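You operate a simulated robot arm through the tools that you are given. There is no shell and no other tool.

You are at the controls of a simulated robot arm. One attempt, no reset.

## Task
Put things in order on the packing table top. At the end: the brown cartridge stands where the red relay stood; the purple reference leak cap stands where the purple long drain tube stood; the red relay stands where the purple reference leak cap stood; the purple long drain tube is in the orange rework bin (tray); whatever was shut is shut again. Leave all else as you found it, and nothing knocked over.
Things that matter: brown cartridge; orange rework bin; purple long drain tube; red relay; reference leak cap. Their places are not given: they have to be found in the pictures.

The check looks at the end state, three seconds after you hand in, the way a careful person would. Anything else that was tipped, shoved, dropped, spilled or broken makes it a failure. A push-on lid holds only when it is set on centred and level and pressed home; a screw cap is set on level and turned clockwise until tight.

## Robot
A 6-joint arm with a two-finger parallel gripper, fixed in place. Base frame: the origin is on the floor under the middle of its stand, x ahead of it, y to its left, z up; the work surface is at about z = 0.8. Readings come in m, rad, newtons and seconds.
With the tool pointing down near the work surface it reaches from about 0.24 to 0.64 m from the base axis. Its first joint turns from -1.152 to 1.152 rad. Payload 2.7 kg.
Tool frame: the origin (TCP) lies between the finger pads and is the grasp point; the fingertips stand 0.023 m ahead of it; z points along the fingers, y is the line along which they close. Largest opening 0.094 m; finger width 0.038, thickness 0.01; the body of the gripper, 0.054 by 0.096 m, starts 0.039 m behind the TCP.
Orientation is that of the tool frame in the base frame, as [roll, pitch, yaw] about the fixed x, y, z axes, in that order (R = Rz(yaw) Ry(pitch) Rx(roll)). With the fingers straight down and closing along the base's y, the tool's x points along the base's -x, its y along +y and its z along -z.

## Interface
- The arm moves only by the tool servo_tool. Its argument "steps" is a list of rows, each a list of 3 entries, a list of its own where there are three numbers: the closure, from 0 (fully open) to 1 (shut), then the shift along the tool's x, y, z in cm, then the turn, a rotation vector about the tool's x, y, z in rad. In form: [[claw, [dx, dy, dz], [wx, wy, wz]], ...]. A call has 1 to 20 rows; each row shifts and turns the commanded pose from where the row before left it, along the tool's axes as they then stand. A row lasts 0.2 s, in which the tool goes at most 0.05 m and 0.15 rad; a call with a longer step from one row to the next is refused whole, and so is a gripper value outside its range. Where a pose cannot be reached the arm comes as near as it can. A force on the tool above 40 N (or 10 N above the force at the start of the call, whichever is more), or a blocked arm, ends the call early, and 0.2 s more pass. The fingers move at their own pace (about 0.045 m/s each) and stop on an object; they squeeze with about 27 N. The grip force told is the motor's: it shows also when the fingers shut on nothing. Time passes only in rows, and 0.2 s behind the last, so rows that do not move let the fingers close. The reply holds the time, the measured pose of the TCP, the force on the tool along the base axes, the opening and the grip force, in the units named above and with some noise, with the torque about the TCP (base axes, N m) and any sound that the robot's microphone picked up, and new pictures: "pictures" is both (left out), scene, wrist or none.
- Cameras (640 x 400 px; columns grow to the right, rows downward): "scene" is fixed at [0.0758, -0.4328, 1.3929]; the picture's right is [0.66, -0.75, 0.00], its down [-0.57, -0.50, -0.66] and it looks along [0.50, 0.43, -0.75] (base axes); focal length 321 px, centre (320, 200). "wrist" rides on the gripper at [0.086, 0.016, -0.074] in the tool frame; the picture's right is [-0.18, 0.98, 0.00], its down [-0.58, -0.11, -0.81] and it looks along [-0.79, -0.15, 0.59] (tool axes); focal length 243 px, centre (320, 200).
- pixel_to_xyz(camera, pixels): for up to 12 pixels [column, row] of the newest picture of that camera ("zoom" is the newest enlarged one), the place [x, y, z] in the base frame of the surface seen there, good to about 0.003 m, but the place of the scene camera against the robot may be out by one fixed shift of up to 0.025 m in any direction. The clock stands still meanwhile.
- zoom(camera, box): a new picture of the part [left, top, right, bottom] of that camera's present view, enlarged. The clock stands still meanwhile.
- hand_in(): hands the job in; it is judged then, once.

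Leave the gripper open and the arm clear of the work at the hand-in unless told otherwise.

The tools are called after "Call:" as a command line: name --argument value ..., lists and objects as JSON in quotes. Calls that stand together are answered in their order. servo_tool: Moves the arm, as the interface text tells. Its arguments: {"type":"object","properties":{"steps":{"type":"array","items":{"type":"array"}},"pictures":{"type":"string","enum":["both","scene","wrist","none"]}},"required":["steps"]} The other tools are called the same way: pixel_to_xyz (camera, pixels) gives the place of the surface under pixels of a picture; zoom (camera, box) takes an enlarged picture of a part of a camera's view; hand_in () hands the job in.

At the start:

```text
t: 0.0
tool_pos: [0.3342, -0.2556, 1.1302]
tcp_rot: [-3.141, 0.001, 3.141]
ft_force: [1.0, 0.4, 0.2]
torque: [0.0, -0.02, 0.0]
opening: 0.0939
grasp_force: 0.0
```

scene: 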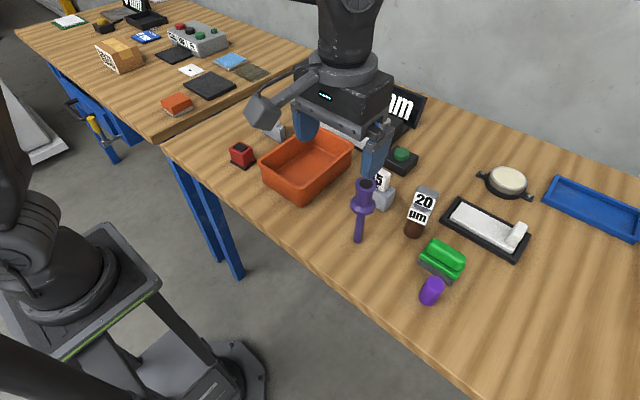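
wrist: 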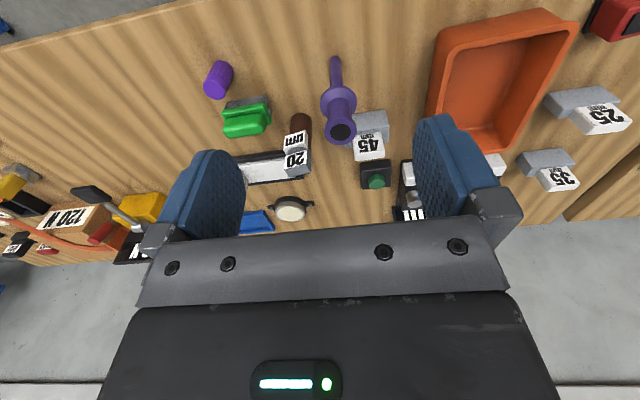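

I see the work table with a red cube (~241,155), an orange tray (~306,165), a purple tube with a wide top (~361,205), a brown thing near a "20 µm" tag (~415,225) and a purple cylinder (~432,290). I'll zoom in on these before moving anything.

Call:
zoom --camera "scene" --box '[320, 150, 480, 310]'

Call:
zoom --camera "scene" --box '[200, 100, 380, 220]'

Call:
zoom --camera "wrist" --box '[180, 30, 420, 230]'

Call:
zoom --camera "scene" --box '[380, 140, 640, 300]'

```text
2.50 times, centred on (400, 230) of scene
```

zoom: 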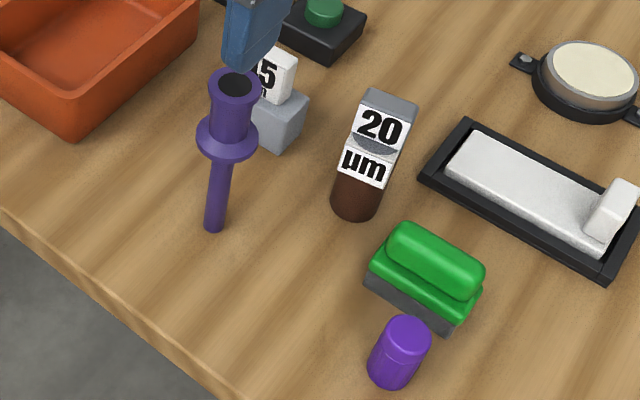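

```text
3.33 times, centred on (290, 160) of scene
```

zoom: 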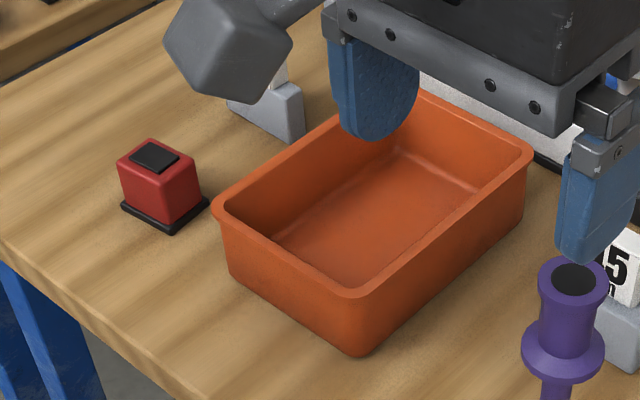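

```text
2.00 times, centred on (300, 130) of wrist
```

zoom: 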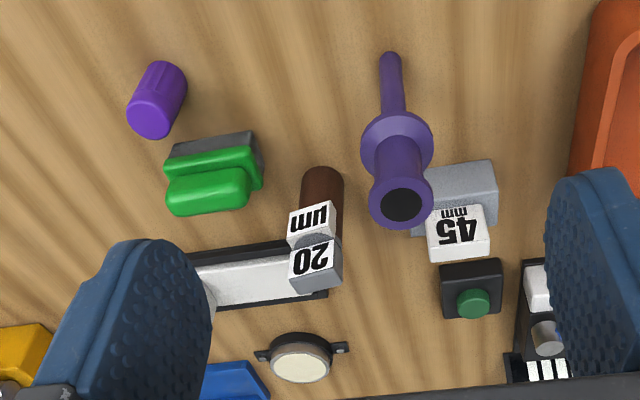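

```text
2.46 times, centred on (510, 220) of scene
```

zoom: 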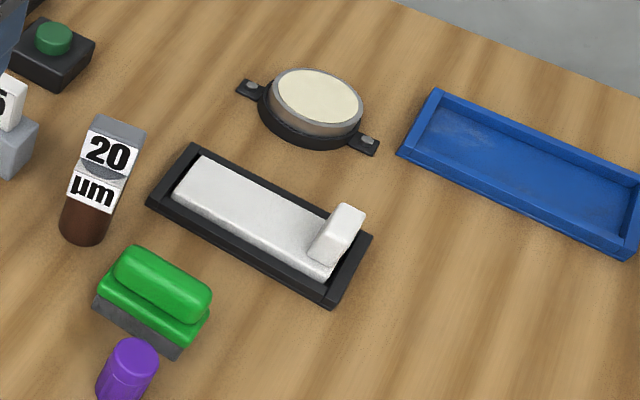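

Next I measure points on each object: the cap (432,280), the tube's top and foot, the cartridge, the relay and the tray.

Call:
pixel_to_xyz --camera "scene" --pixels '[[435, 281], [428, 301], [365, 184], [362, 208], [358, 240], [428, 190], [413, 235], [417, 212], [238, 147], [242, 165], [306, 170], [290, 202]]'

Call:
pixel_to_xyz --camera "wrist" --pixels '[[214, 88], [222, 66], [340, 131], [338, 100], [335, 60], [302, 118], [296, 155], [480, 100], [620, 20], [600, 10]]'

Call:
zoom --camera "scene" --box '[380, 170, 480, 310]'

```text
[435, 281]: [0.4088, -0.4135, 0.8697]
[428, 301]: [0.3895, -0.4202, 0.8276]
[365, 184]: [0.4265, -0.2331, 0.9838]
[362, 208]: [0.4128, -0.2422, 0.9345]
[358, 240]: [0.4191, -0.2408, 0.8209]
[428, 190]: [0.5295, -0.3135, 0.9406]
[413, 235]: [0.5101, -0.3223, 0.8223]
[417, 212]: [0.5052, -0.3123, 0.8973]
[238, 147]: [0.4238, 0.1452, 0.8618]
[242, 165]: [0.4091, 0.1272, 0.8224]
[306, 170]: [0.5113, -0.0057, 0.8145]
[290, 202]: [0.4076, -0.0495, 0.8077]
```

```text
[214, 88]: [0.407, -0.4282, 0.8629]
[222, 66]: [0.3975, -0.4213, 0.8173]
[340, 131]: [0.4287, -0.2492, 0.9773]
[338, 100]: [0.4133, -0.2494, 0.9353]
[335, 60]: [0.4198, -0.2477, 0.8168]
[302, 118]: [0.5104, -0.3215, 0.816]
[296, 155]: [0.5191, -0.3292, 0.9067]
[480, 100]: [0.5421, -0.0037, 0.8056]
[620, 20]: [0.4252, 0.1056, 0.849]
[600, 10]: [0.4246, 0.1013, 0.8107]
```

```text
2.86 times, centred on (430, 240) of scene
```

zoom: 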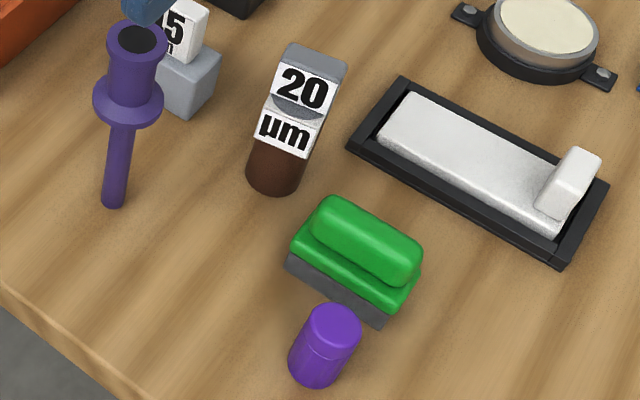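

The wrist and scene cameras agree to within about 7 mm in y and 5 mm in z. I'll move left (+y) at the present height to look at the relay and the tray with the wrist camera.

Call:
servo_tool --steps '[[0, [0, 4.5, 0], [0, 0, 0]], [0, [0, 4.5, 0], [0, 0, 0]], [0, [0, 4.5, 0], [0, 0, 0]], [0, [0, 4.5, 0], [0, 0, 0]], [0, [0, 4.5, 0], [0, 0, 0]], [0, [0, 4.5, 0], [0, 0, 0]], [0, [0, 4.5, 0], [0, 0, 0]], [0, [0, 0, 0], [0, 0, 0]]]'

```text
t: 1.8
tool_pos: [0.3363, 0.0607, 1.1324]
tcp_rot: [-3.141, 0.0, 3.141]
ft_force: [0.5, -0.4, -0.1]
torque: [0.01, 0.01, 0.04]
opening: 0.0939
grasp_force: 0.2
```

scene: 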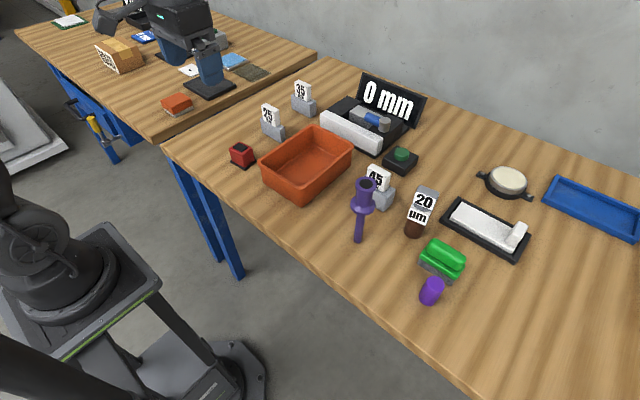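
wrist: 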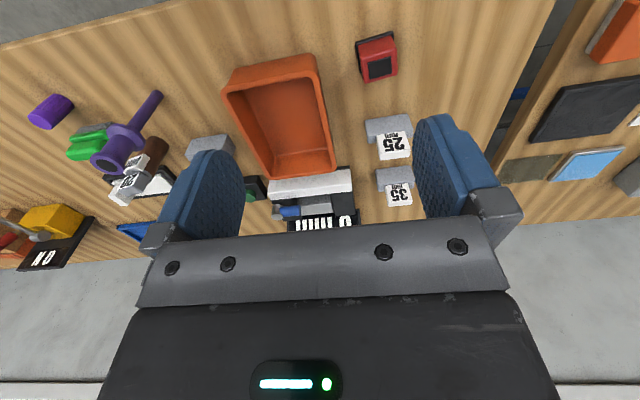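

The view is clear now, so I zoom in on the tray and relay area and on the right-hand side.

Call:
zoom --camera "scene" --box '[220, 60, 440, 260]'

Call:
zoom --camera "wrist" --box '[220, 20, 430, 210]'

Call:
zoom --camera "scene" --box '[340, 150, 460, 250]'

Call:
pixel_to_xyz --camera "wrist" --pixels '[[380, 68], [365, 64], [391, 58], [369, 82], [396, 75], [376, 45], [359, 43], [392, 33], [280, 120], [420, 60], [345, 60], [275, 72]]'

Call:
pixel_to_xyz --camera "scene" --pixels '[[262, 160], [299, 196], [351, 153], [316, 128], [306, 170], [240, 150], [230, 155], [241, 167], [255, 160], [210, 150], [275, 128], [272, 136]]'

```text
2.00 times, centred on (330, 160) of scene
```

zoom: 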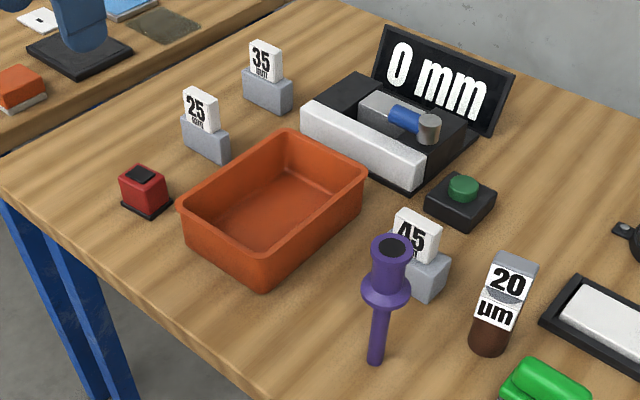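

```text
2.11 times, centred on (325, 115) of wrist
```

zoom: 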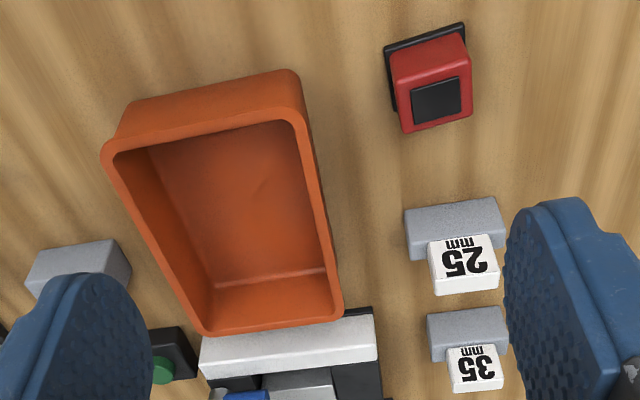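

```text
4.00 times, centred on (400, 200) of scene
```

zoom: 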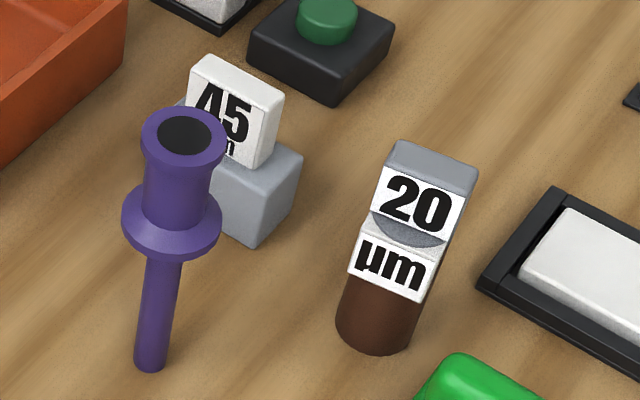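

```text
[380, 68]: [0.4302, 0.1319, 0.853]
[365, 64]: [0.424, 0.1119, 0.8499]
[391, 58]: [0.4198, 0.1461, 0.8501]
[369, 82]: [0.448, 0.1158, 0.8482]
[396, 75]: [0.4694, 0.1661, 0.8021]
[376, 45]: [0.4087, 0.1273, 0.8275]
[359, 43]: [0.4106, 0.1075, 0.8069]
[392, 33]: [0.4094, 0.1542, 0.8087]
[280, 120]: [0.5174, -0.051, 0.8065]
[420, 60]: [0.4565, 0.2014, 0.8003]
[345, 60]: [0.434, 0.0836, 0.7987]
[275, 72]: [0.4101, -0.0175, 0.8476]
```

```text
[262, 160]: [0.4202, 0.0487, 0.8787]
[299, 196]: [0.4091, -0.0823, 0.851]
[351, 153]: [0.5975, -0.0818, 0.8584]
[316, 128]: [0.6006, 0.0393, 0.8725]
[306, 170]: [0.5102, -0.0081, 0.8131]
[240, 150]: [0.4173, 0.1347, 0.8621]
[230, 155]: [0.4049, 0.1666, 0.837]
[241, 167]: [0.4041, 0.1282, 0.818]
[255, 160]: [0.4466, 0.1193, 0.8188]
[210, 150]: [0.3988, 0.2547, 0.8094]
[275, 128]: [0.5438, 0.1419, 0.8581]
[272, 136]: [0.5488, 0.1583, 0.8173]
```

The table surface reads about 0.80 and the tray floor about 0.807. Next I'll look more closely at the cartridge, the tube and the cap with the wrist camera, staying above the tube's top at about 0.98.

Call:
servo_tool --steps '[[0, [-0.45, -4.2, 0], [0, 0, 0]], [0, [-0.45, -4.2, 0], [0, 0, 0]], [0, [-0.45, -4.2, 0], [0, 0, 0]], [0, [-0.45, -4.2, 0], [0, 0, 0]], [0, [-0.45, -4.2, 0], [0, 0, 0]], [0, [-0.45, -4.2, 1.0], [0, 0, 0]], [0, [-0.45, -4.2, 2.0], [0, 0, 0]], [0, [-0.45, -4.2, 2.0], [0, 0, 0]], [0, [-0.45, -3.5, 2.0], [0, 0, 0]], [0, [0, 0, 0], [0, 0, 0]]]'

```text
t: 4.0
tool_pos: [0.3748, -0.3126, 1.059]
tcp_rot: [3.141, -0.001, 3.141]
ft_force: [0.3, 0.6, -0.7]
torque: [0.02, 0.03, -0.01]
opening: 0.094
grasp_force: 0.1
```

scene: 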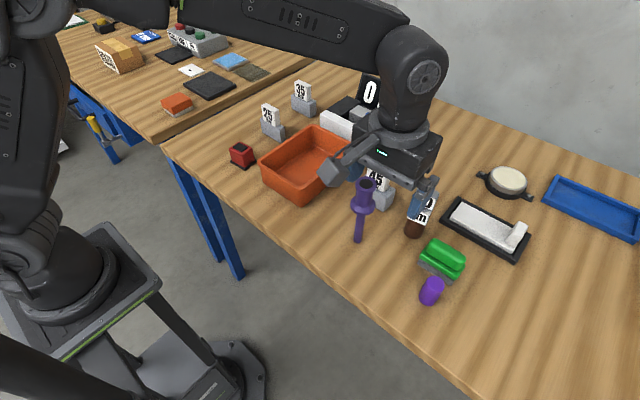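
wrist: 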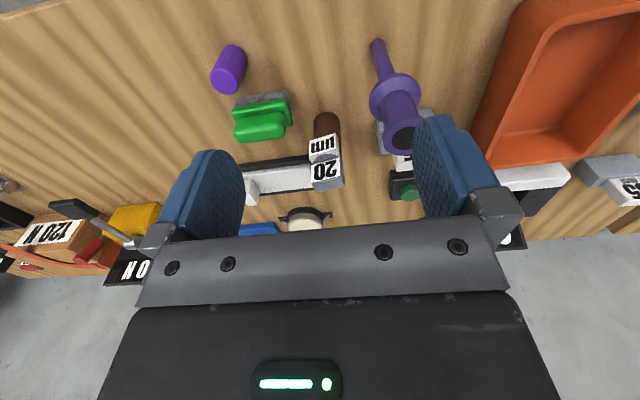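

Call:
zoom --camera "wrist" --box '[270, 90, 390, 200]'

Call:
zoom --camera "wrist" --box '[190, 30, 320, 150]'

Call:
zoom --camera "wrist" --box '[340, 20, 450, 180]'

Call:
pixel_to_xyz --camera "wrist" --pixels '[[327, 125], [316, 120], [338, 120], [325, 143], [311, 152], [335, 142], [325, 168], [313, 180], [340, 178], [325, 186], [316, 130], [340, 132]]'

Call:
pixel_to_xyz --camera "wrist" --pixels '[[402, 139], [398, 105], [380, 60], [372, 100], [419, 88], [385, 75], [375, 42], [223, 86], [231, 60], [235, 46], [212, 75], [244, 70]]'

```text
3.64 times, centred on (330, 145) of wrist
```

zoom: 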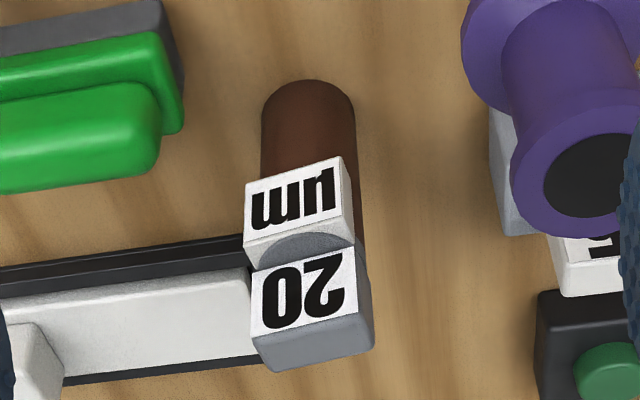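

```text
3.33 times, centred on (255, 90) of wrist
```

zoom: 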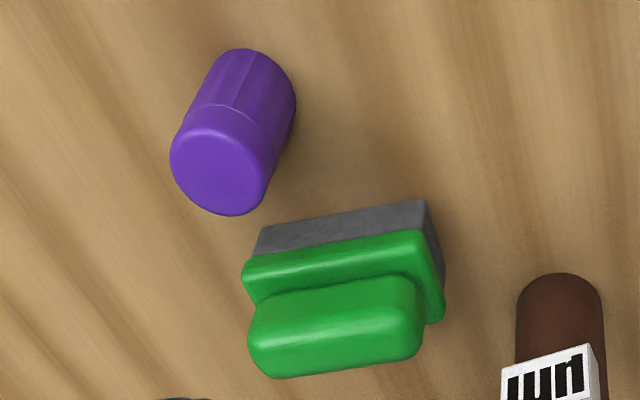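

```text
2.50 times, centred on (395, 100) of wrist
```

zoom: 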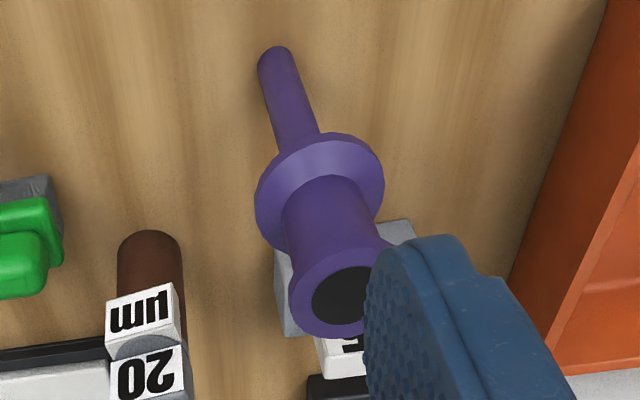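

```text
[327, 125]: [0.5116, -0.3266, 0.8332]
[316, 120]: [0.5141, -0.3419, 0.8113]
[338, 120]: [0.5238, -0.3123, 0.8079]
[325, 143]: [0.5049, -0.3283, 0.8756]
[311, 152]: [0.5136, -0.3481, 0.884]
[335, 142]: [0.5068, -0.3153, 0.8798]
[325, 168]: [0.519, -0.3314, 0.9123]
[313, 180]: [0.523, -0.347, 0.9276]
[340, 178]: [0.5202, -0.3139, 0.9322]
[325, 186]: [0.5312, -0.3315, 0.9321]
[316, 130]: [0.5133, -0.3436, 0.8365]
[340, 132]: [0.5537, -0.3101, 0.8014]
```

```text
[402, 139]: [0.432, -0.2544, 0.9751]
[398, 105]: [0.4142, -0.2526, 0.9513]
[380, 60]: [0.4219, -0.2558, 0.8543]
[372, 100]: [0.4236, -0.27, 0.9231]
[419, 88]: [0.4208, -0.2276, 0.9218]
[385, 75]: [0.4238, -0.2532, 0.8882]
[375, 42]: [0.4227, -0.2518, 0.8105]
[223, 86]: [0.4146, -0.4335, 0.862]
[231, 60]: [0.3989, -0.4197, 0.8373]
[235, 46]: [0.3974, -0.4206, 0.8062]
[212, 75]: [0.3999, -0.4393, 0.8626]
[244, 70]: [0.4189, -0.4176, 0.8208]
```

The cartridge's tag has an odd shape, so I'll zoom in tightly and sample it more finely.

Call:
zoom --camera "wrist" --box '[300, 105, 360, 195]'

```text
4.44 times, centred on (330, 150) of wrist
```

zoom: 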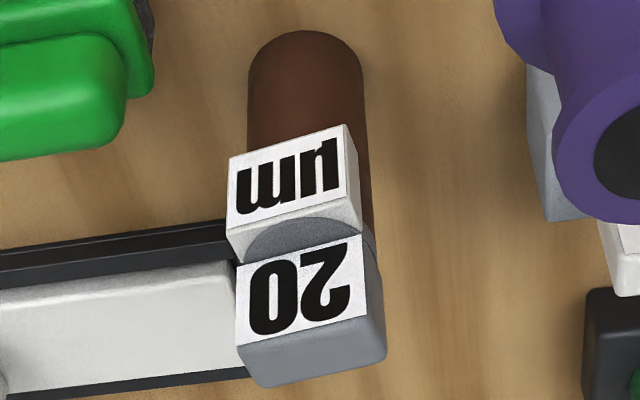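

Call:
pixel_to_xyz --camera "zoom" --pixels '[[300, 235], [260, 245], [350, 215], [290, 140], [290, 205], [240, 170], [345, 135], [245, 240], [290, 255], [310, 330], [310, 360], [368, 200]]'

Call:
pixel_to_xyz --camera "zoom" --pixels '[[255, 345], [365, 320], [268, 380], [380, 355], [375, 280], [305, 80], [255, 100], [355, 90], [305, 40], [250, 300], [345, 270], [305, 120]]'

```text
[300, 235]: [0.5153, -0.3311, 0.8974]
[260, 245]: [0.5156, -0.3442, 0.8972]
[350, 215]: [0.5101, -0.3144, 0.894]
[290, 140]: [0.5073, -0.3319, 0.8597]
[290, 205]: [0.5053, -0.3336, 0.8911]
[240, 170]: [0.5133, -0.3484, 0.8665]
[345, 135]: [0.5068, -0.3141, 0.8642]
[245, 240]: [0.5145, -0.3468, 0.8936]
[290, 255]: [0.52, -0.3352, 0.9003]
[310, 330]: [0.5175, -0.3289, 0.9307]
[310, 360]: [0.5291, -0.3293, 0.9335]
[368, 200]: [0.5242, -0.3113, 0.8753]
```

```text
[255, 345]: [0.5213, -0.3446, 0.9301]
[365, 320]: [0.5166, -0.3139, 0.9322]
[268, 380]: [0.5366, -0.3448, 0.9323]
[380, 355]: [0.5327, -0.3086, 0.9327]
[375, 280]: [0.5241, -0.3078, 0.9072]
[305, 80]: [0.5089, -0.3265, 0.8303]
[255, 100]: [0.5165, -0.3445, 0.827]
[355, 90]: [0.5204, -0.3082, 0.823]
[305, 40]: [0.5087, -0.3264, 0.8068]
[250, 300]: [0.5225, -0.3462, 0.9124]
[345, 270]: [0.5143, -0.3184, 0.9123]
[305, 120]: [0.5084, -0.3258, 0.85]
```

The cartridge is a brown cylinder about 36 mm across, centred near (0.526, -0.327), with a tag block on top reaching z≈0.933. Now I'll sample the cap and the green stamp beside it.

Call:
zoom --camera "wrist" --box '[200, 35, 300, 150]'

```text
3.48 times, centred on (250, 92) of wrist
```

zoom: 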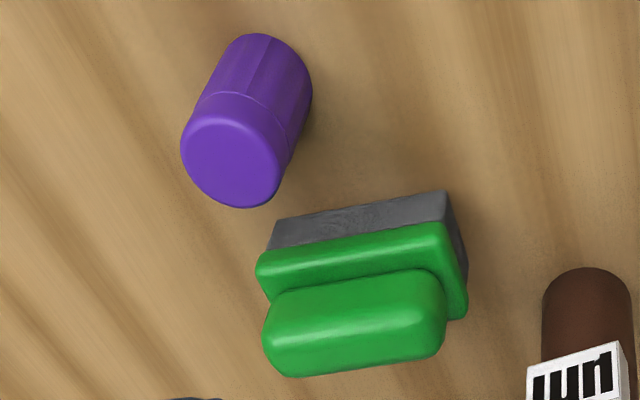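

Call:
pixel_to_xyz --camera "zoom" --pixels '[[232, 162], [190, 130], [215, 192], [275, 185], [250, 200], [255, 105], [255, 40], [302, 70], [222, 75], [300, 100], [205, 95], [345, 150]]'

Call:
pixel_to_xyz --camera "zoom" --pixels '[[275, 220], [445, 195], [272, 245], [350, 208], [440, 218], [262, 262], [440, 228], [350, 245], [300, 360], [430, 340], [465, 300], [268, 360]]'

```text
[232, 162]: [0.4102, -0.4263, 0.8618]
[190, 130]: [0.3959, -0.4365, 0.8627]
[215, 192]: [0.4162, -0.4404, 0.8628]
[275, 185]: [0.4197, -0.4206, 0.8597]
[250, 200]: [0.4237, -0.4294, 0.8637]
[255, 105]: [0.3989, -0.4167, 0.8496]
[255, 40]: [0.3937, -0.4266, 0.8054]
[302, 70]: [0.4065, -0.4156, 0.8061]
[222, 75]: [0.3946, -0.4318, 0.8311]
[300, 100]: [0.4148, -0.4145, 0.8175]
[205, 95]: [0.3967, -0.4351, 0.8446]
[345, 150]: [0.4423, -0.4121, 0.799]
```

```text
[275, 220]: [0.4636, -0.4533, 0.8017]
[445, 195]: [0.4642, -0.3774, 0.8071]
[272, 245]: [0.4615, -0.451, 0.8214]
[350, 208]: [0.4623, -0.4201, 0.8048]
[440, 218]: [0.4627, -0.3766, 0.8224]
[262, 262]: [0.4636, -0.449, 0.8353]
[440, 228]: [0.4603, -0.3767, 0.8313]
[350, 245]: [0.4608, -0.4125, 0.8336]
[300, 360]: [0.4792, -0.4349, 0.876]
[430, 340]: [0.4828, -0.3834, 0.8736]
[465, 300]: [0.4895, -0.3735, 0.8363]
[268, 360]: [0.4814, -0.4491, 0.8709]
```

Cap: centre about (0.409, -0.429), radius about 16 mm, top 0.862. The green stamp's near face is at x≈0.461, which leaves a 35 mm gap. Now I check the "45 mm" gauge block next to the tube and look closely at the tube in the scene picture.

Call:
pixel_to_xyz --camera "wrist" --pixels '[[381, 128], [381, 148], [397, 163], [425, 115], [385, 160], [404, 190], [376, 48], [372, 44], [384, 42], [378, 39], [395, 120], [408, 115]]'

Call:
zoom --camera "scene" --box '[330, 160, 410, 260]'

```text
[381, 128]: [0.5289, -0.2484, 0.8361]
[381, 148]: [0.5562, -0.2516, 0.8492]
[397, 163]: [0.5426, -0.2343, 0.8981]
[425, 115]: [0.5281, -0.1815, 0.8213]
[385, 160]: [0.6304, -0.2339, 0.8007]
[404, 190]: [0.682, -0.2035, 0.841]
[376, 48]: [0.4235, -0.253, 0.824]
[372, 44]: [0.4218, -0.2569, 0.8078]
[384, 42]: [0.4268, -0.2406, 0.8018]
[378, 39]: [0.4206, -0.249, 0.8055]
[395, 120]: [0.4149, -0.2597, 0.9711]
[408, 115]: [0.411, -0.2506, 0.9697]
```

```text
4.00 times, centred on (370, 210) of scene
```

zoom: 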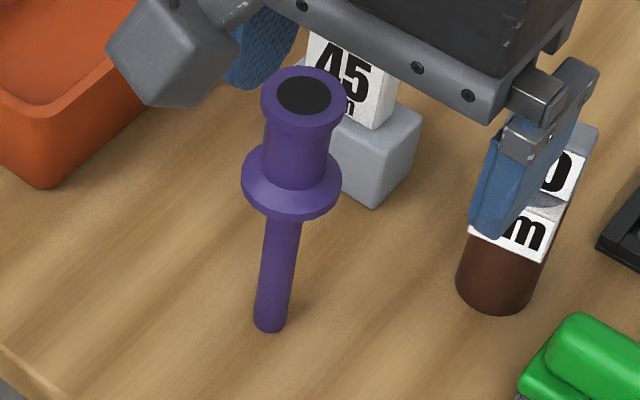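

The 45 gauge starts at x≈0.528, well clear of the tube, whose axis is about (0.430, -0.250) with its top near 0.978. I move above the tube with the fingers open and tips still above it, then check the alignment.

Call:
servo_tool --steps '[[0, [-1.9, 2.1, 0], [0, 0, 0]], [0, [-1.8, 2.0, 1.0], [0, 0, 0]], [0, [-1.8, 2.0, 1.4], [0, 0, 0]], [0, [0, 0, 1.0], [0, 0, 0]], [0, [0, 0, 0], [0, 0, 0]]]'

```text
t: 5.2
tool_pos: [0.4296, -0.2514, 1.0224]
tcp_rot: [3.141, -0.001, 3.141]
ft_force: [0.1, -0.3, -0.1]
torque: [0.01, -0.01, -0.01]
opening: 0.0939
grasp_force: 0.0
```

scene: 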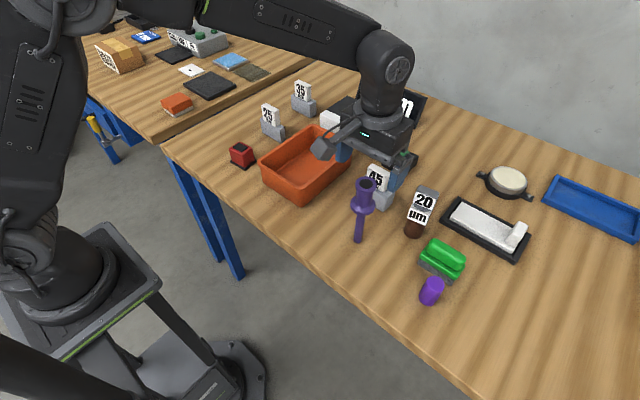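
wrist: 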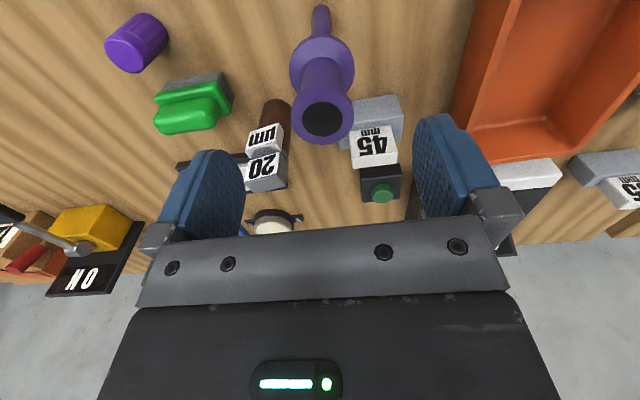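

Call:
zoom --camera "wrist" --box '[270, 0, 380, 150]'

Call:
pixel_to_xyz --camera "wrist" --pixels '[[322, 118], [322, 95], [294, 115], [351, 110], [323, 141], [322, 75], [322, 48], [322, 42], [291, 70], [353, 66], [320, 20], [322, 60]]'

```text
2.67 times, centred on (325, 75) of wrist
```

zoom: 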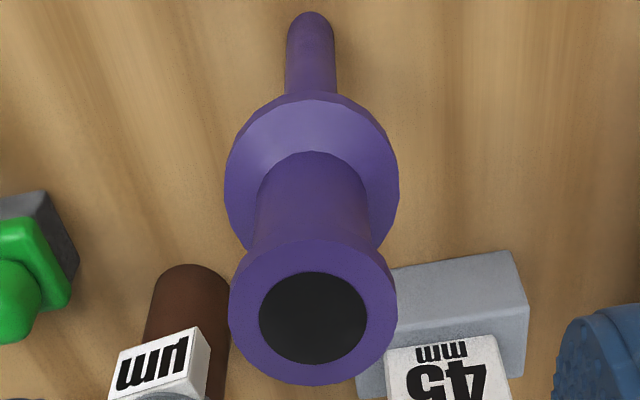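

```text
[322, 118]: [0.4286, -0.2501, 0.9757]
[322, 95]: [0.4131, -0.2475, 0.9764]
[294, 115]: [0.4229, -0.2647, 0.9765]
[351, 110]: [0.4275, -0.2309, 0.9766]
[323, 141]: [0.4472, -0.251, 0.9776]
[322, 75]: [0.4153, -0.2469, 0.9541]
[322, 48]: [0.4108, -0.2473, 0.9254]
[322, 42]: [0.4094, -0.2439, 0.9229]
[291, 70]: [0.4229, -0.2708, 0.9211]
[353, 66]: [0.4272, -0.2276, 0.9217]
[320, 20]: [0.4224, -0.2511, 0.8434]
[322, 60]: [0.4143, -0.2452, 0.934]
```

The tube's lip is centred at about (0.430, -0.249), top at 0.977, and the flange is below 0.935. I shift +2.4 mm in y, lower to TCP z≈0.963 (tips ≈0.940, just above the flange) and then close.

Call:
servo_tool --steps '[[0, [0, 0.24, 0], [0, 0, 0]], [0, [0, 0, 1.5], [0, 0, 0]], [0, [0, 0, 1.5], [0, 0, 0]], [0, [0, 0, 1.5], [0, 0, 0]], [0, [0, 0, 1.4], [0, 0, 0]], [0.4, [0, 0, 0], [0, 0, 0]], [0.5, [0, 0, 0], [0, 0, 0]], [0.55, [0, 0, 0], [0, 0, 0]]]'

```text
t: 7.0
tool_pos: [0.4292, -0.2471, 0.9677]
tcp_rot: [3.141, 0.0, 3.141]
ft_force: [-0.1, 0.0, -0.1]
torque: [0.0, 0.01, 0.01]
opening: 0.0424
grasp_force: 0.0
```

scene: 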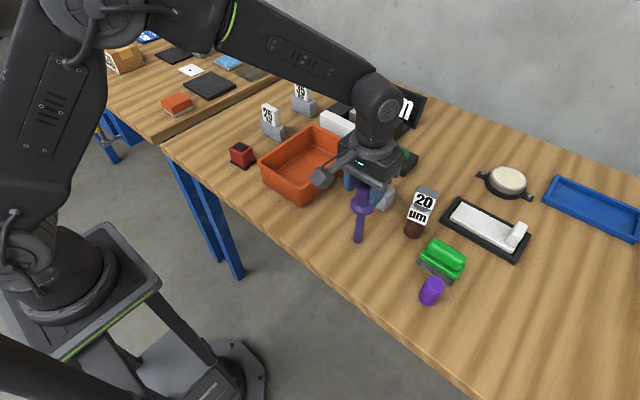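
wrist: 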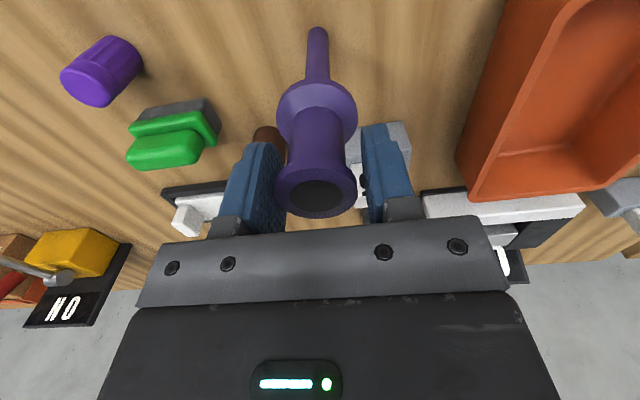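

The opening is 42 mm and the lip is about 35 mm. I zoom in to see whether the tube is centred between the pads.

Call:
zoom --camera "wrist" --box '[220, 100, 420, 230]'

Call:
pixel_to_xyz --camera "wrist" --pixels '[[279, 185], [353, 180], [316, 200], [279, 150], [366, 150], [318, 175], [273, 190], [370, 185], [316, 217], [281, 100], [354, 95]]'

```text
3.08 times, centred on (320, 165) of wrist
```

zoom: 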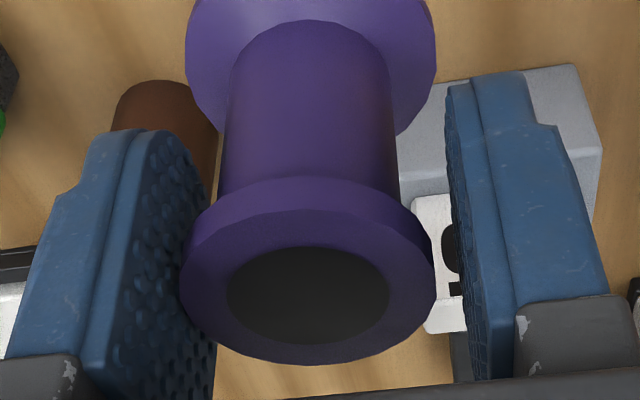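

```text
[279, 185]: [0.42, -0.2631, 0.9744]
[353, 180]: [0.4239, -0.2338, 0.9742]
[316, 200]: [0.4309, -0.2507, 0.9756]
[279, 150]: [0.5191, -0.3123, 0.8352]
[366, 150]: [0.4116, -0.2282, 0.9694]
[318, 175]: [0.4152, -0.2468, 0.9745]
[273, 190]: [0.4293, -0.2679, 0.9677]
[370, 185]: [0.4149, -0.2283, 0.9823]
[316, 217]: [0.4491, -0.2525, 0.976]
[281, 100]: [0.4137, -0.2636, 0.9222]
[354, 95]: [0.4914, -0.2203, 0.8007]
```

The pads are centred at y≈-0.248 and the tube at about -0.2495. I shift -1.2 mm, lower 3 mm more and close fully.

Call:
servo_tool --steps '[[0.55, [0, -0.12, 0.3], [0, 0, 0]], [0.55, [0, 0, 0], [0, 0, 0]], [0.6, [0, 0, 0], [0, 0, 0]], [0.65, [0, 0, 0], [0, 0, 0]], [0.75, [0, 0, 0], [0, 0, 0]], [1, [0, 0, 0], [0, 0, 0]], [1, [0, 0, 0], [0, 0, 0]], [1, [0, 0, 0], [0, 0, 0]]]'

```text
t: 8.8
tool_pos: [0.4316, -0.2501, 0.9646]
tcp_rot: [-3.142, -0.001, -3.141]
ft_force: [0.9, -0.1, -1.1]
torque: [0.05, 0.02, 0.02]
opening: 0.0284
grasp_force: 27.2
```

scene: 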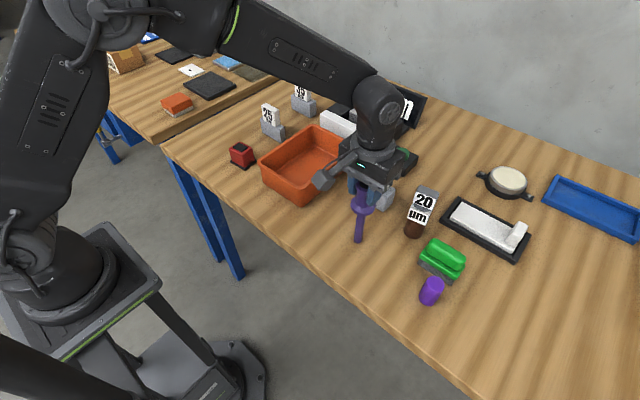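
wrist: 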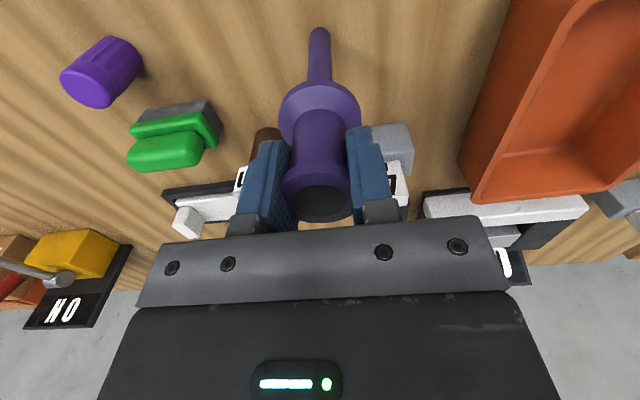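

Call:
zoom --camera "wrist" --box '[220, 100, 420, 230]'

Call:
zoom --camera "scene" --box '[320, 150, 420, 260]'

```text
3.08 times, centred on (320, 165) of wrist
```

zoom: 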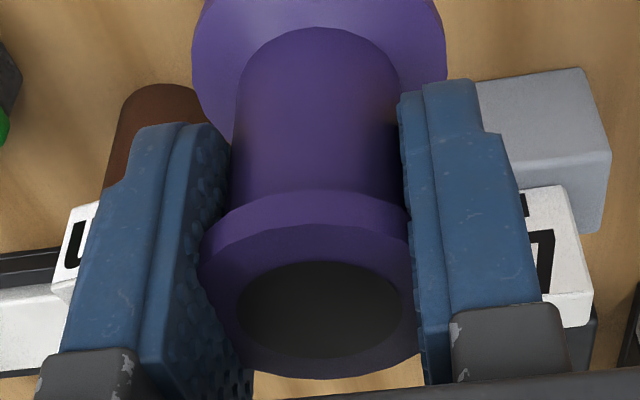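

```text
3.64 times, centred on (370, 205) of scene
```

zoom: 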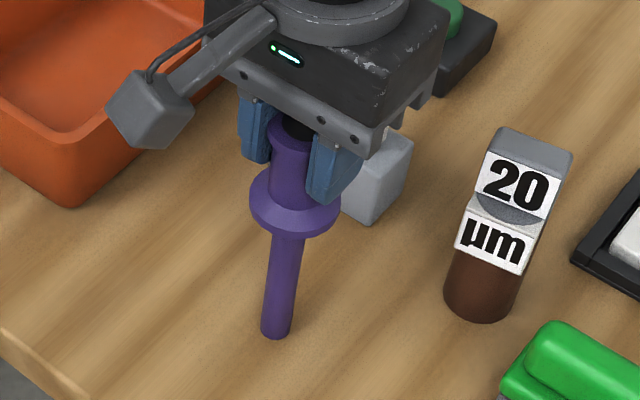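

The grip holds at 27 N with a 28 mm opening. The tube still stands straight. I lift it straight up about 12 cm.

Call:
servo_tool --steps '[[1, [0, 0, -0.5], [0, 0, 0]], [1, [0, 0, -1.0], [0, 0, 0]], [1, [0, 0, -2.0], [0, 0, 0]], [1, [0, 0, -3.0], [0, 0, 0]], [1, [0, 0, -3.0], [0, 0, 0]], [1, [0, 0, -2.5], [0, 0, 0]], [1, [0, 0, -1], [0, 0, 0]], [1, [0, 0, 0], [0, 0, 0]], [1, [0, 0, 0], [0, 0, 0]]]'

```text
t: 10.8
tool_pos: [0.4273, -0.251, 1.0932]
tcp_rot: [3.141, 0.001, -3.14]
ft_force: [0.2, -1.0, -0.7]
torque: [0.01, 0.03, -0.02]
opening: 0.0281
grasp_force: 26.6
```

scene: 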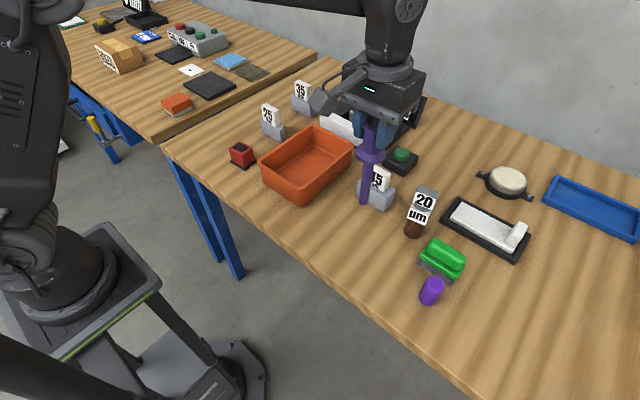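
wrist: 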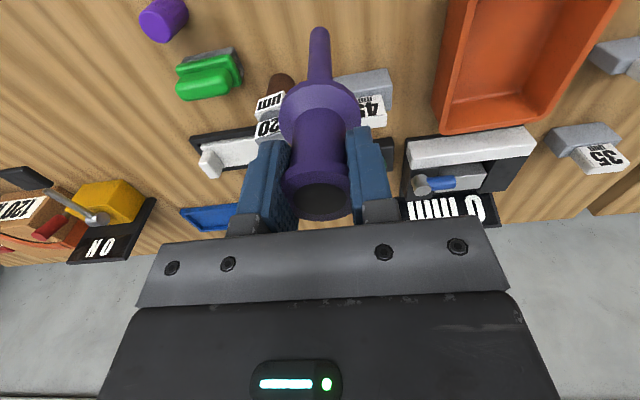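

The tube is lifted cleanly and is still upright in the grip. Now I measure the tray's rim and floor corners.

Call:
zoom --camera "scene" --box '[250, 115, 365, 210]'

Call:
zoom --camera "wrist" --box '[420, 0, 640, 150]'

```text
4.21 times, centred on (308, 162) of scene
```

zoom: 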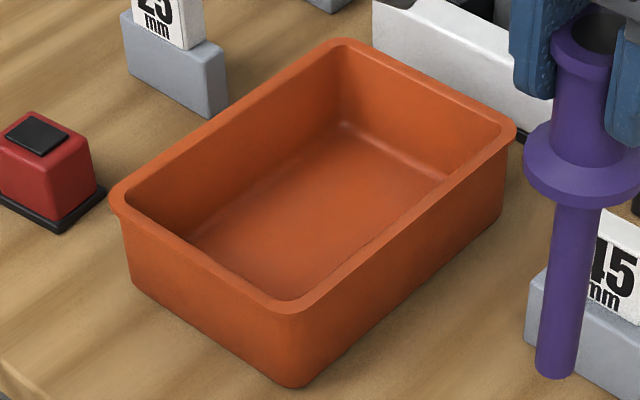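

```text
2.67 times, centred on (530, 75) of wrist
```

zoom: 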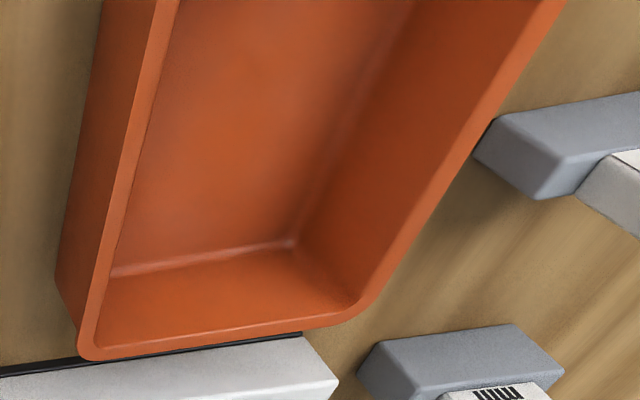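

Call:
pixel_to_xyz --camera "wrist" --pixels '[[452, 127], [545, 118], [462, 100], [530, 91], [560, 108], [490, 60], [520, 30], [470, 20], [500, 80], [487, 5], [540, 40], [610, 20]]'

Call:
pixel_to_xyz --camera "scene" --pixels '[[264, 158], [300, 193], [349, 150], [314, 127], [280, 165], [318, 145], [340, 157], [306, 182], [306, 168], [300, 160], [320, 160], [290, 175]]'

```text
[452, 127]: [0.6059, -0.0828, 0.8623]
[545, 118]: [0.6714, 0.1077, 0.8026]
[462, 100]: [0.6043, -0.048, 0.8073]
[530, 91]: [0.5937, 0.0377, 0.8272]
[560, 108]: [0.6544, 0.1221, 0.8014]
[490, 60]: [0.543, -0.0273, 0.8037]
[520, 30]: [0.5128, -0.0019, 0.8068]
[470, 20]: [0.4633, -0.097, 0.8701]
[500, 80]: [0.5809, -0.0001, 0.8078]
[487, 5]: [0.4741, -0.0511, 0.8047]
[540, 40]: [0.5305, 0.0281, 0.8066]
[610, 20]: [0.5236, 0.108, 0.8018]
```

```text
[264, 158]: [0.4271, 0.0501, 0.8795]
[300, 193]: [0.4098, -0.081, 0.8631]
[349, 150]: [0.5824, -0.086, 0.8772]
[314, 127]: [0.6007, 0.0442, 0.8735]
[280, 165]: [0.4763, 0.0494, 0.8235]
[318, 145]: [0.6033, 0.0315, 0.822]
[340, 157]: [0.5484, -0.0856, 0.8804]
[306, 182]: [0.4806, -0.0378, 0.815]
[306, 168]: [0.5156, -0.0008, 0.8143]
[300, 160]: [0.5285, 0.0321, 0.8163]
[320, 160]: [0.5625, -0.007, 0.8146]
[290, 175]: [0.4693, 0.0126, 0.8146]
```

The tray floor is at z≈0.806, the rim at ≈0.868, and the floor's centre is about (0.511, -0.026). I carry the tube there, with its foot at ≈0.93, well above the rim.

Call:
servo_tool --steps '[[1, [-1.0, 2.8, 0], [0, 0, 0]], [1, [-1.05, 2.8, 0], [0, 0, 0]], [1, [-1.05, 2.8, 0], [0, 0, 0]], [1, [-1.05, 2.8, 0], [0, 0, 0]], [1, [-1.05, 2.8, 0], [0, 0, 0]], [1, [-1.05, 2.8, 0], [0, 0, 0]], [1, [-1.05, 2.8, 0], [0, 0, 0]], [1, [-1.0, 2.8, 0], [0, 0, 0]], [1, [0, 0, 0], [0, 0, 0]], [1, [0, 0, 0], [0, 0, 0]]]'

```text
t: 13.0
tool_pos: [0.5154, -0.0272, 1.0916]
tcp_rot: [-3.142, 0.0, 3.141]
ft_force: [-0.1, -0.1, -0.9]
torque: [-0.01, 0.02, 0.02]
opening: 0.028
grasp_force: 26.9
```

scene: 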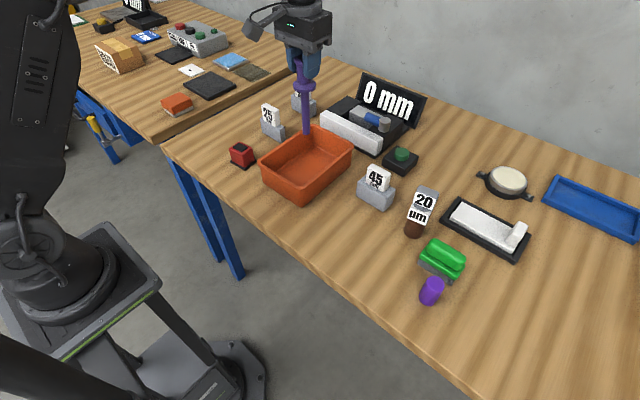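
wrist: 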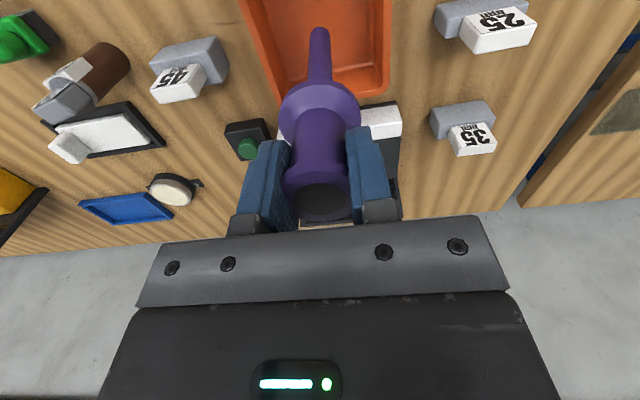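

Call:
pixel_to_xyz --camera "wrist" --pixels '[[385, 88], [375, 70], [385, 20], [340, 40], [275, 20], [260, 30], [280, 60], [318, 36], [290, 20], [360, 68], [245, 10], [372, 10]]'

Call:
zoom --camera "wrist" --box '[230, 0, 410, 120]'

```text
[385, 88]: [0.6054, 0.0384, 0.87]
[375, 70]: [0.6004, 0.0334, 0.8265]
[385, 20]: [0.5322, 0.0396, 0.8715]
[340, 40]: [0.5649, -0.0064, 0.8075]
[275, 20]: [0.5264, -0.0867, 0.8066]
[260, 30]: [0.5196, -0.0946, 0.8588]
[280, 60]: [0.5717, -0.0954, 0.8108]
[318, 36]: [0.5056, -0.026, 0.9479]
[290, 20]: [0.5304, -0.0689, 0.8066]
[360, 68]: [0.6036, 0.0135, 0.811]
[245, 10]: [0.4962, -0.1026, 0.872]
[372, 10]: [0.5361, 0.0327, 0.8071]
```

```text
3.33 times, centred on (320, 60) of wrist
```

zoom: 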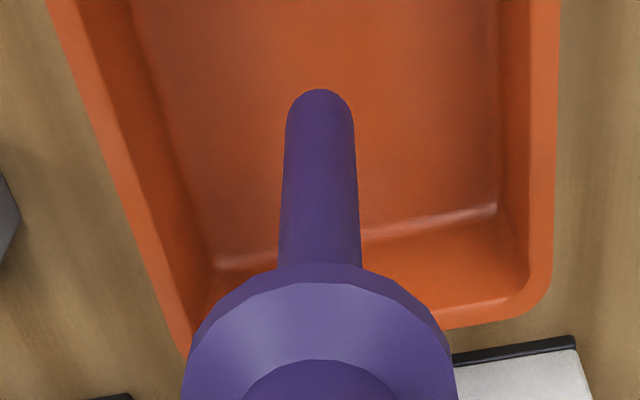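

The tube is over the middle of the tray. I lower it about 11 cm, so the foot should end roughly 1 cm above the tray floor.

Call:
servo_tool --steps '[[1, [0, 0, 2.0], [0, 0, 0]], [1, [0, 0, 2.5], [0, 0, 0]], [1, [0, 0, 2.5], [0, 0, 0]], [1, [0, 0, 2.5], [0, 0, 0]], [1, [0, 0, 1.5], [0, 0, 0]], [1, [0, 0, 0], [0, 0, 0]], [1, [0, 0, 0], [0, 0, 0]]]'

```text
t: 14.6
tool_pos: [0.5127, -0.0232, 0.9806]
tcp_rot: [3.141, -0.003, 3.14]
ft_force: [-0.1, 0.4, -1.0]
torque: [-0.03, 0.02, 0.0]
opening: 0.0279
grasp_force: 27.2
```

scene: 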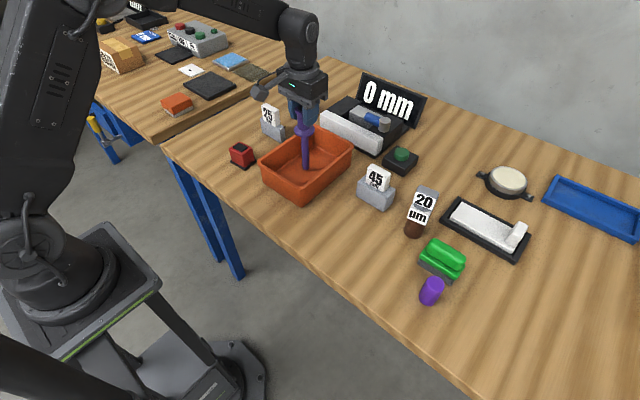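
wrist: 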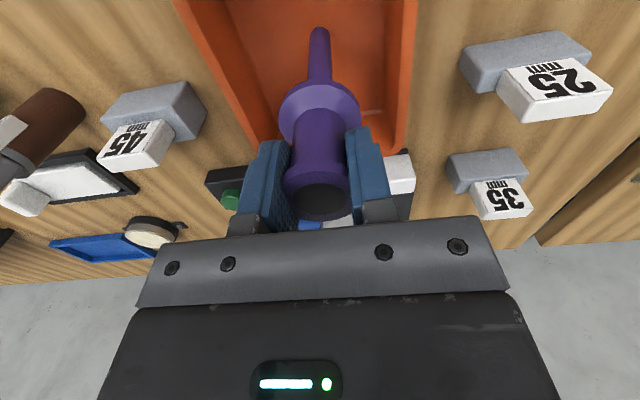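

About 1 cm is left. I lower 6 mm and then go on in 1 mm steps, watching the force.

Call:
servo_tool --steps '[[1, [0, 0, 0.3], [0, 0, 0]], [1, [0, 0, 0.3], [0, 0, 0]], [1, [0, 0, 0], [0, 0, 0]]]' --pictures "wrist"

Call:
servo_tool --steps '[[1, [0, 0, 0.1], [0, 0, 0]], [1, [0, 0, 0.1], [0, 0, 0]], [1, [0, 0, 0], [0, 0, 0]]]' --pictures "none"

```text
t: 15.4
tool_pos: [0.5136, -0.0236, 0.9765]
tcp_rot: [3.139, 0.001, 3.141]
ft_force: [1.2, -0.2, 0.6]
torque: [0.0, 0.01, 0.0]
opening: 0.0282
grasp_force: 26.6
```

wrist: 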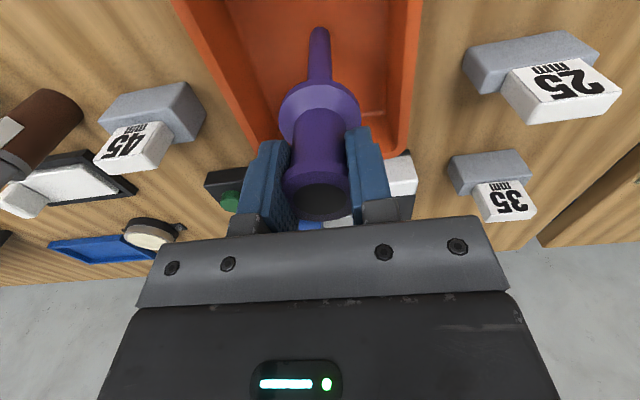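

```text
t: 16.2
tool_pos: [0.5131, -0.0252, 0.9751]
tcp_rot: [3.141, 0.001, -3.14]
ft_force: [0.6, -0.8, -0.3]
torque: [0.0, -0.01, -0.03]
opening: 0.0281
grasp_force: 27.2
```

By commanded motion I am 12 mm above the grasp height and the floor is about 6.5 mm above the table, so about 5 mm remain. I continue down.

Call:
servo_tool --steps '[[1, [0, 0, 0.2], [0, 0, 0]], [1, [0, 0, 0.1], [0, 0, 0]], [1, [0, 0, 0], [0, 0, 0]]]' --pictures "none"

Call:
servo_tool --steps '[[1, [0, 0, 0.1], [0, 0, 0]], [1, [0, 0, 0], [0, 0, 0]]]' --pictures "none"

Call:
servo_tool --steps '[[1, [0, 0, 0.1], [0, 0, 0]], [1, [0, 0, 0], [0, 0, 0]]]' --pictures "both"

```text
t: 17.0
tool_pos: [0.5142, -0.0262, 0.9737]
tcp_rot: [-3.141, 0.0, 3.141]
ft_force: [0.7, -0.2, 0.0]
torque: [-0.04, 0.01, -0.01]
opening: 0.0279
grasp_force: 26.8
```

```text
t: 17.6
tool_pos: [0.5153, -0.0243, 0.9708]
tcp_rot: [3.141, 0.002, 3.14]
ft_force: [0.5, 0.5, -0.2]
torque: [-0.02, -0.02, -0.01]
opening: 0.0281
grasp_force: 26.6
```

```text
t: 18.2
tool_pos: [0.5137, -0.0258, 0.9711]
tcp_rot: [-3.141, 0.002, 3.141]
ft_force: [0.5, -0.5, 0.0]
torque: [-0.01, 0.02, 0.02]
opening: 0.0281
grasp_force: 27.4
```

scene: 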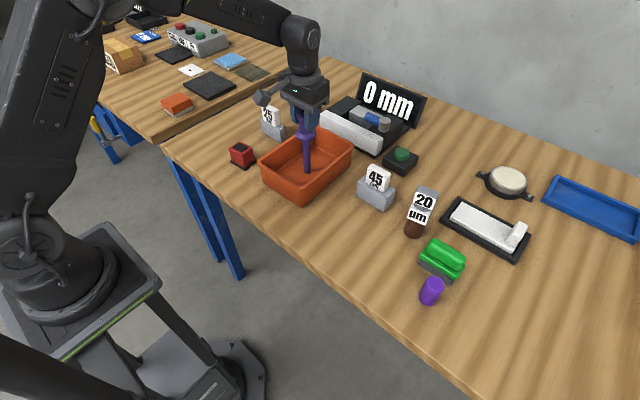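
wrist: 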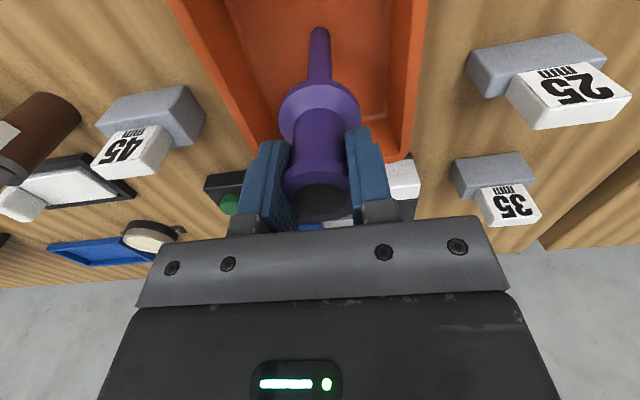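

No contact force yet at about 7 mm above the grasp height. I go on in 1 mm steps.

Call:
servo_tool --steps '[[1, [0, 0, 0.1], [0, 0, 0]], [1, [0, 0, 0], [0, 0, 0]]]' --pictures "none"

Call:
servo_tool --steps '[[1, [0, 0, 0.1], [0, 0, 0]], [1, [0, 0, 0], [0, 0, 0]]]' --pictures "none"

```text
t: 18.8
tool_pos: [0.5133, -0.0266, 0.97]
tcp_rot: [3.141, 0.002, -3.141]
ft_force: [-2.4, 2.0, 6.0]
torque: [0.11, 0.2, -0.03]
opening: 0.028
grasp_force: 26.7
```

```text
t: 19.4
tool_pos: [0.5116, -0.027, 0.9692]
tcp_rot: [3.141, 0.004, 3.141]
ft_force: [-1.2, 0.9, 13.9]
torque: [0.14, 0.24, 0.0]
opening: 0.0281
grasp_force: 27.0
```

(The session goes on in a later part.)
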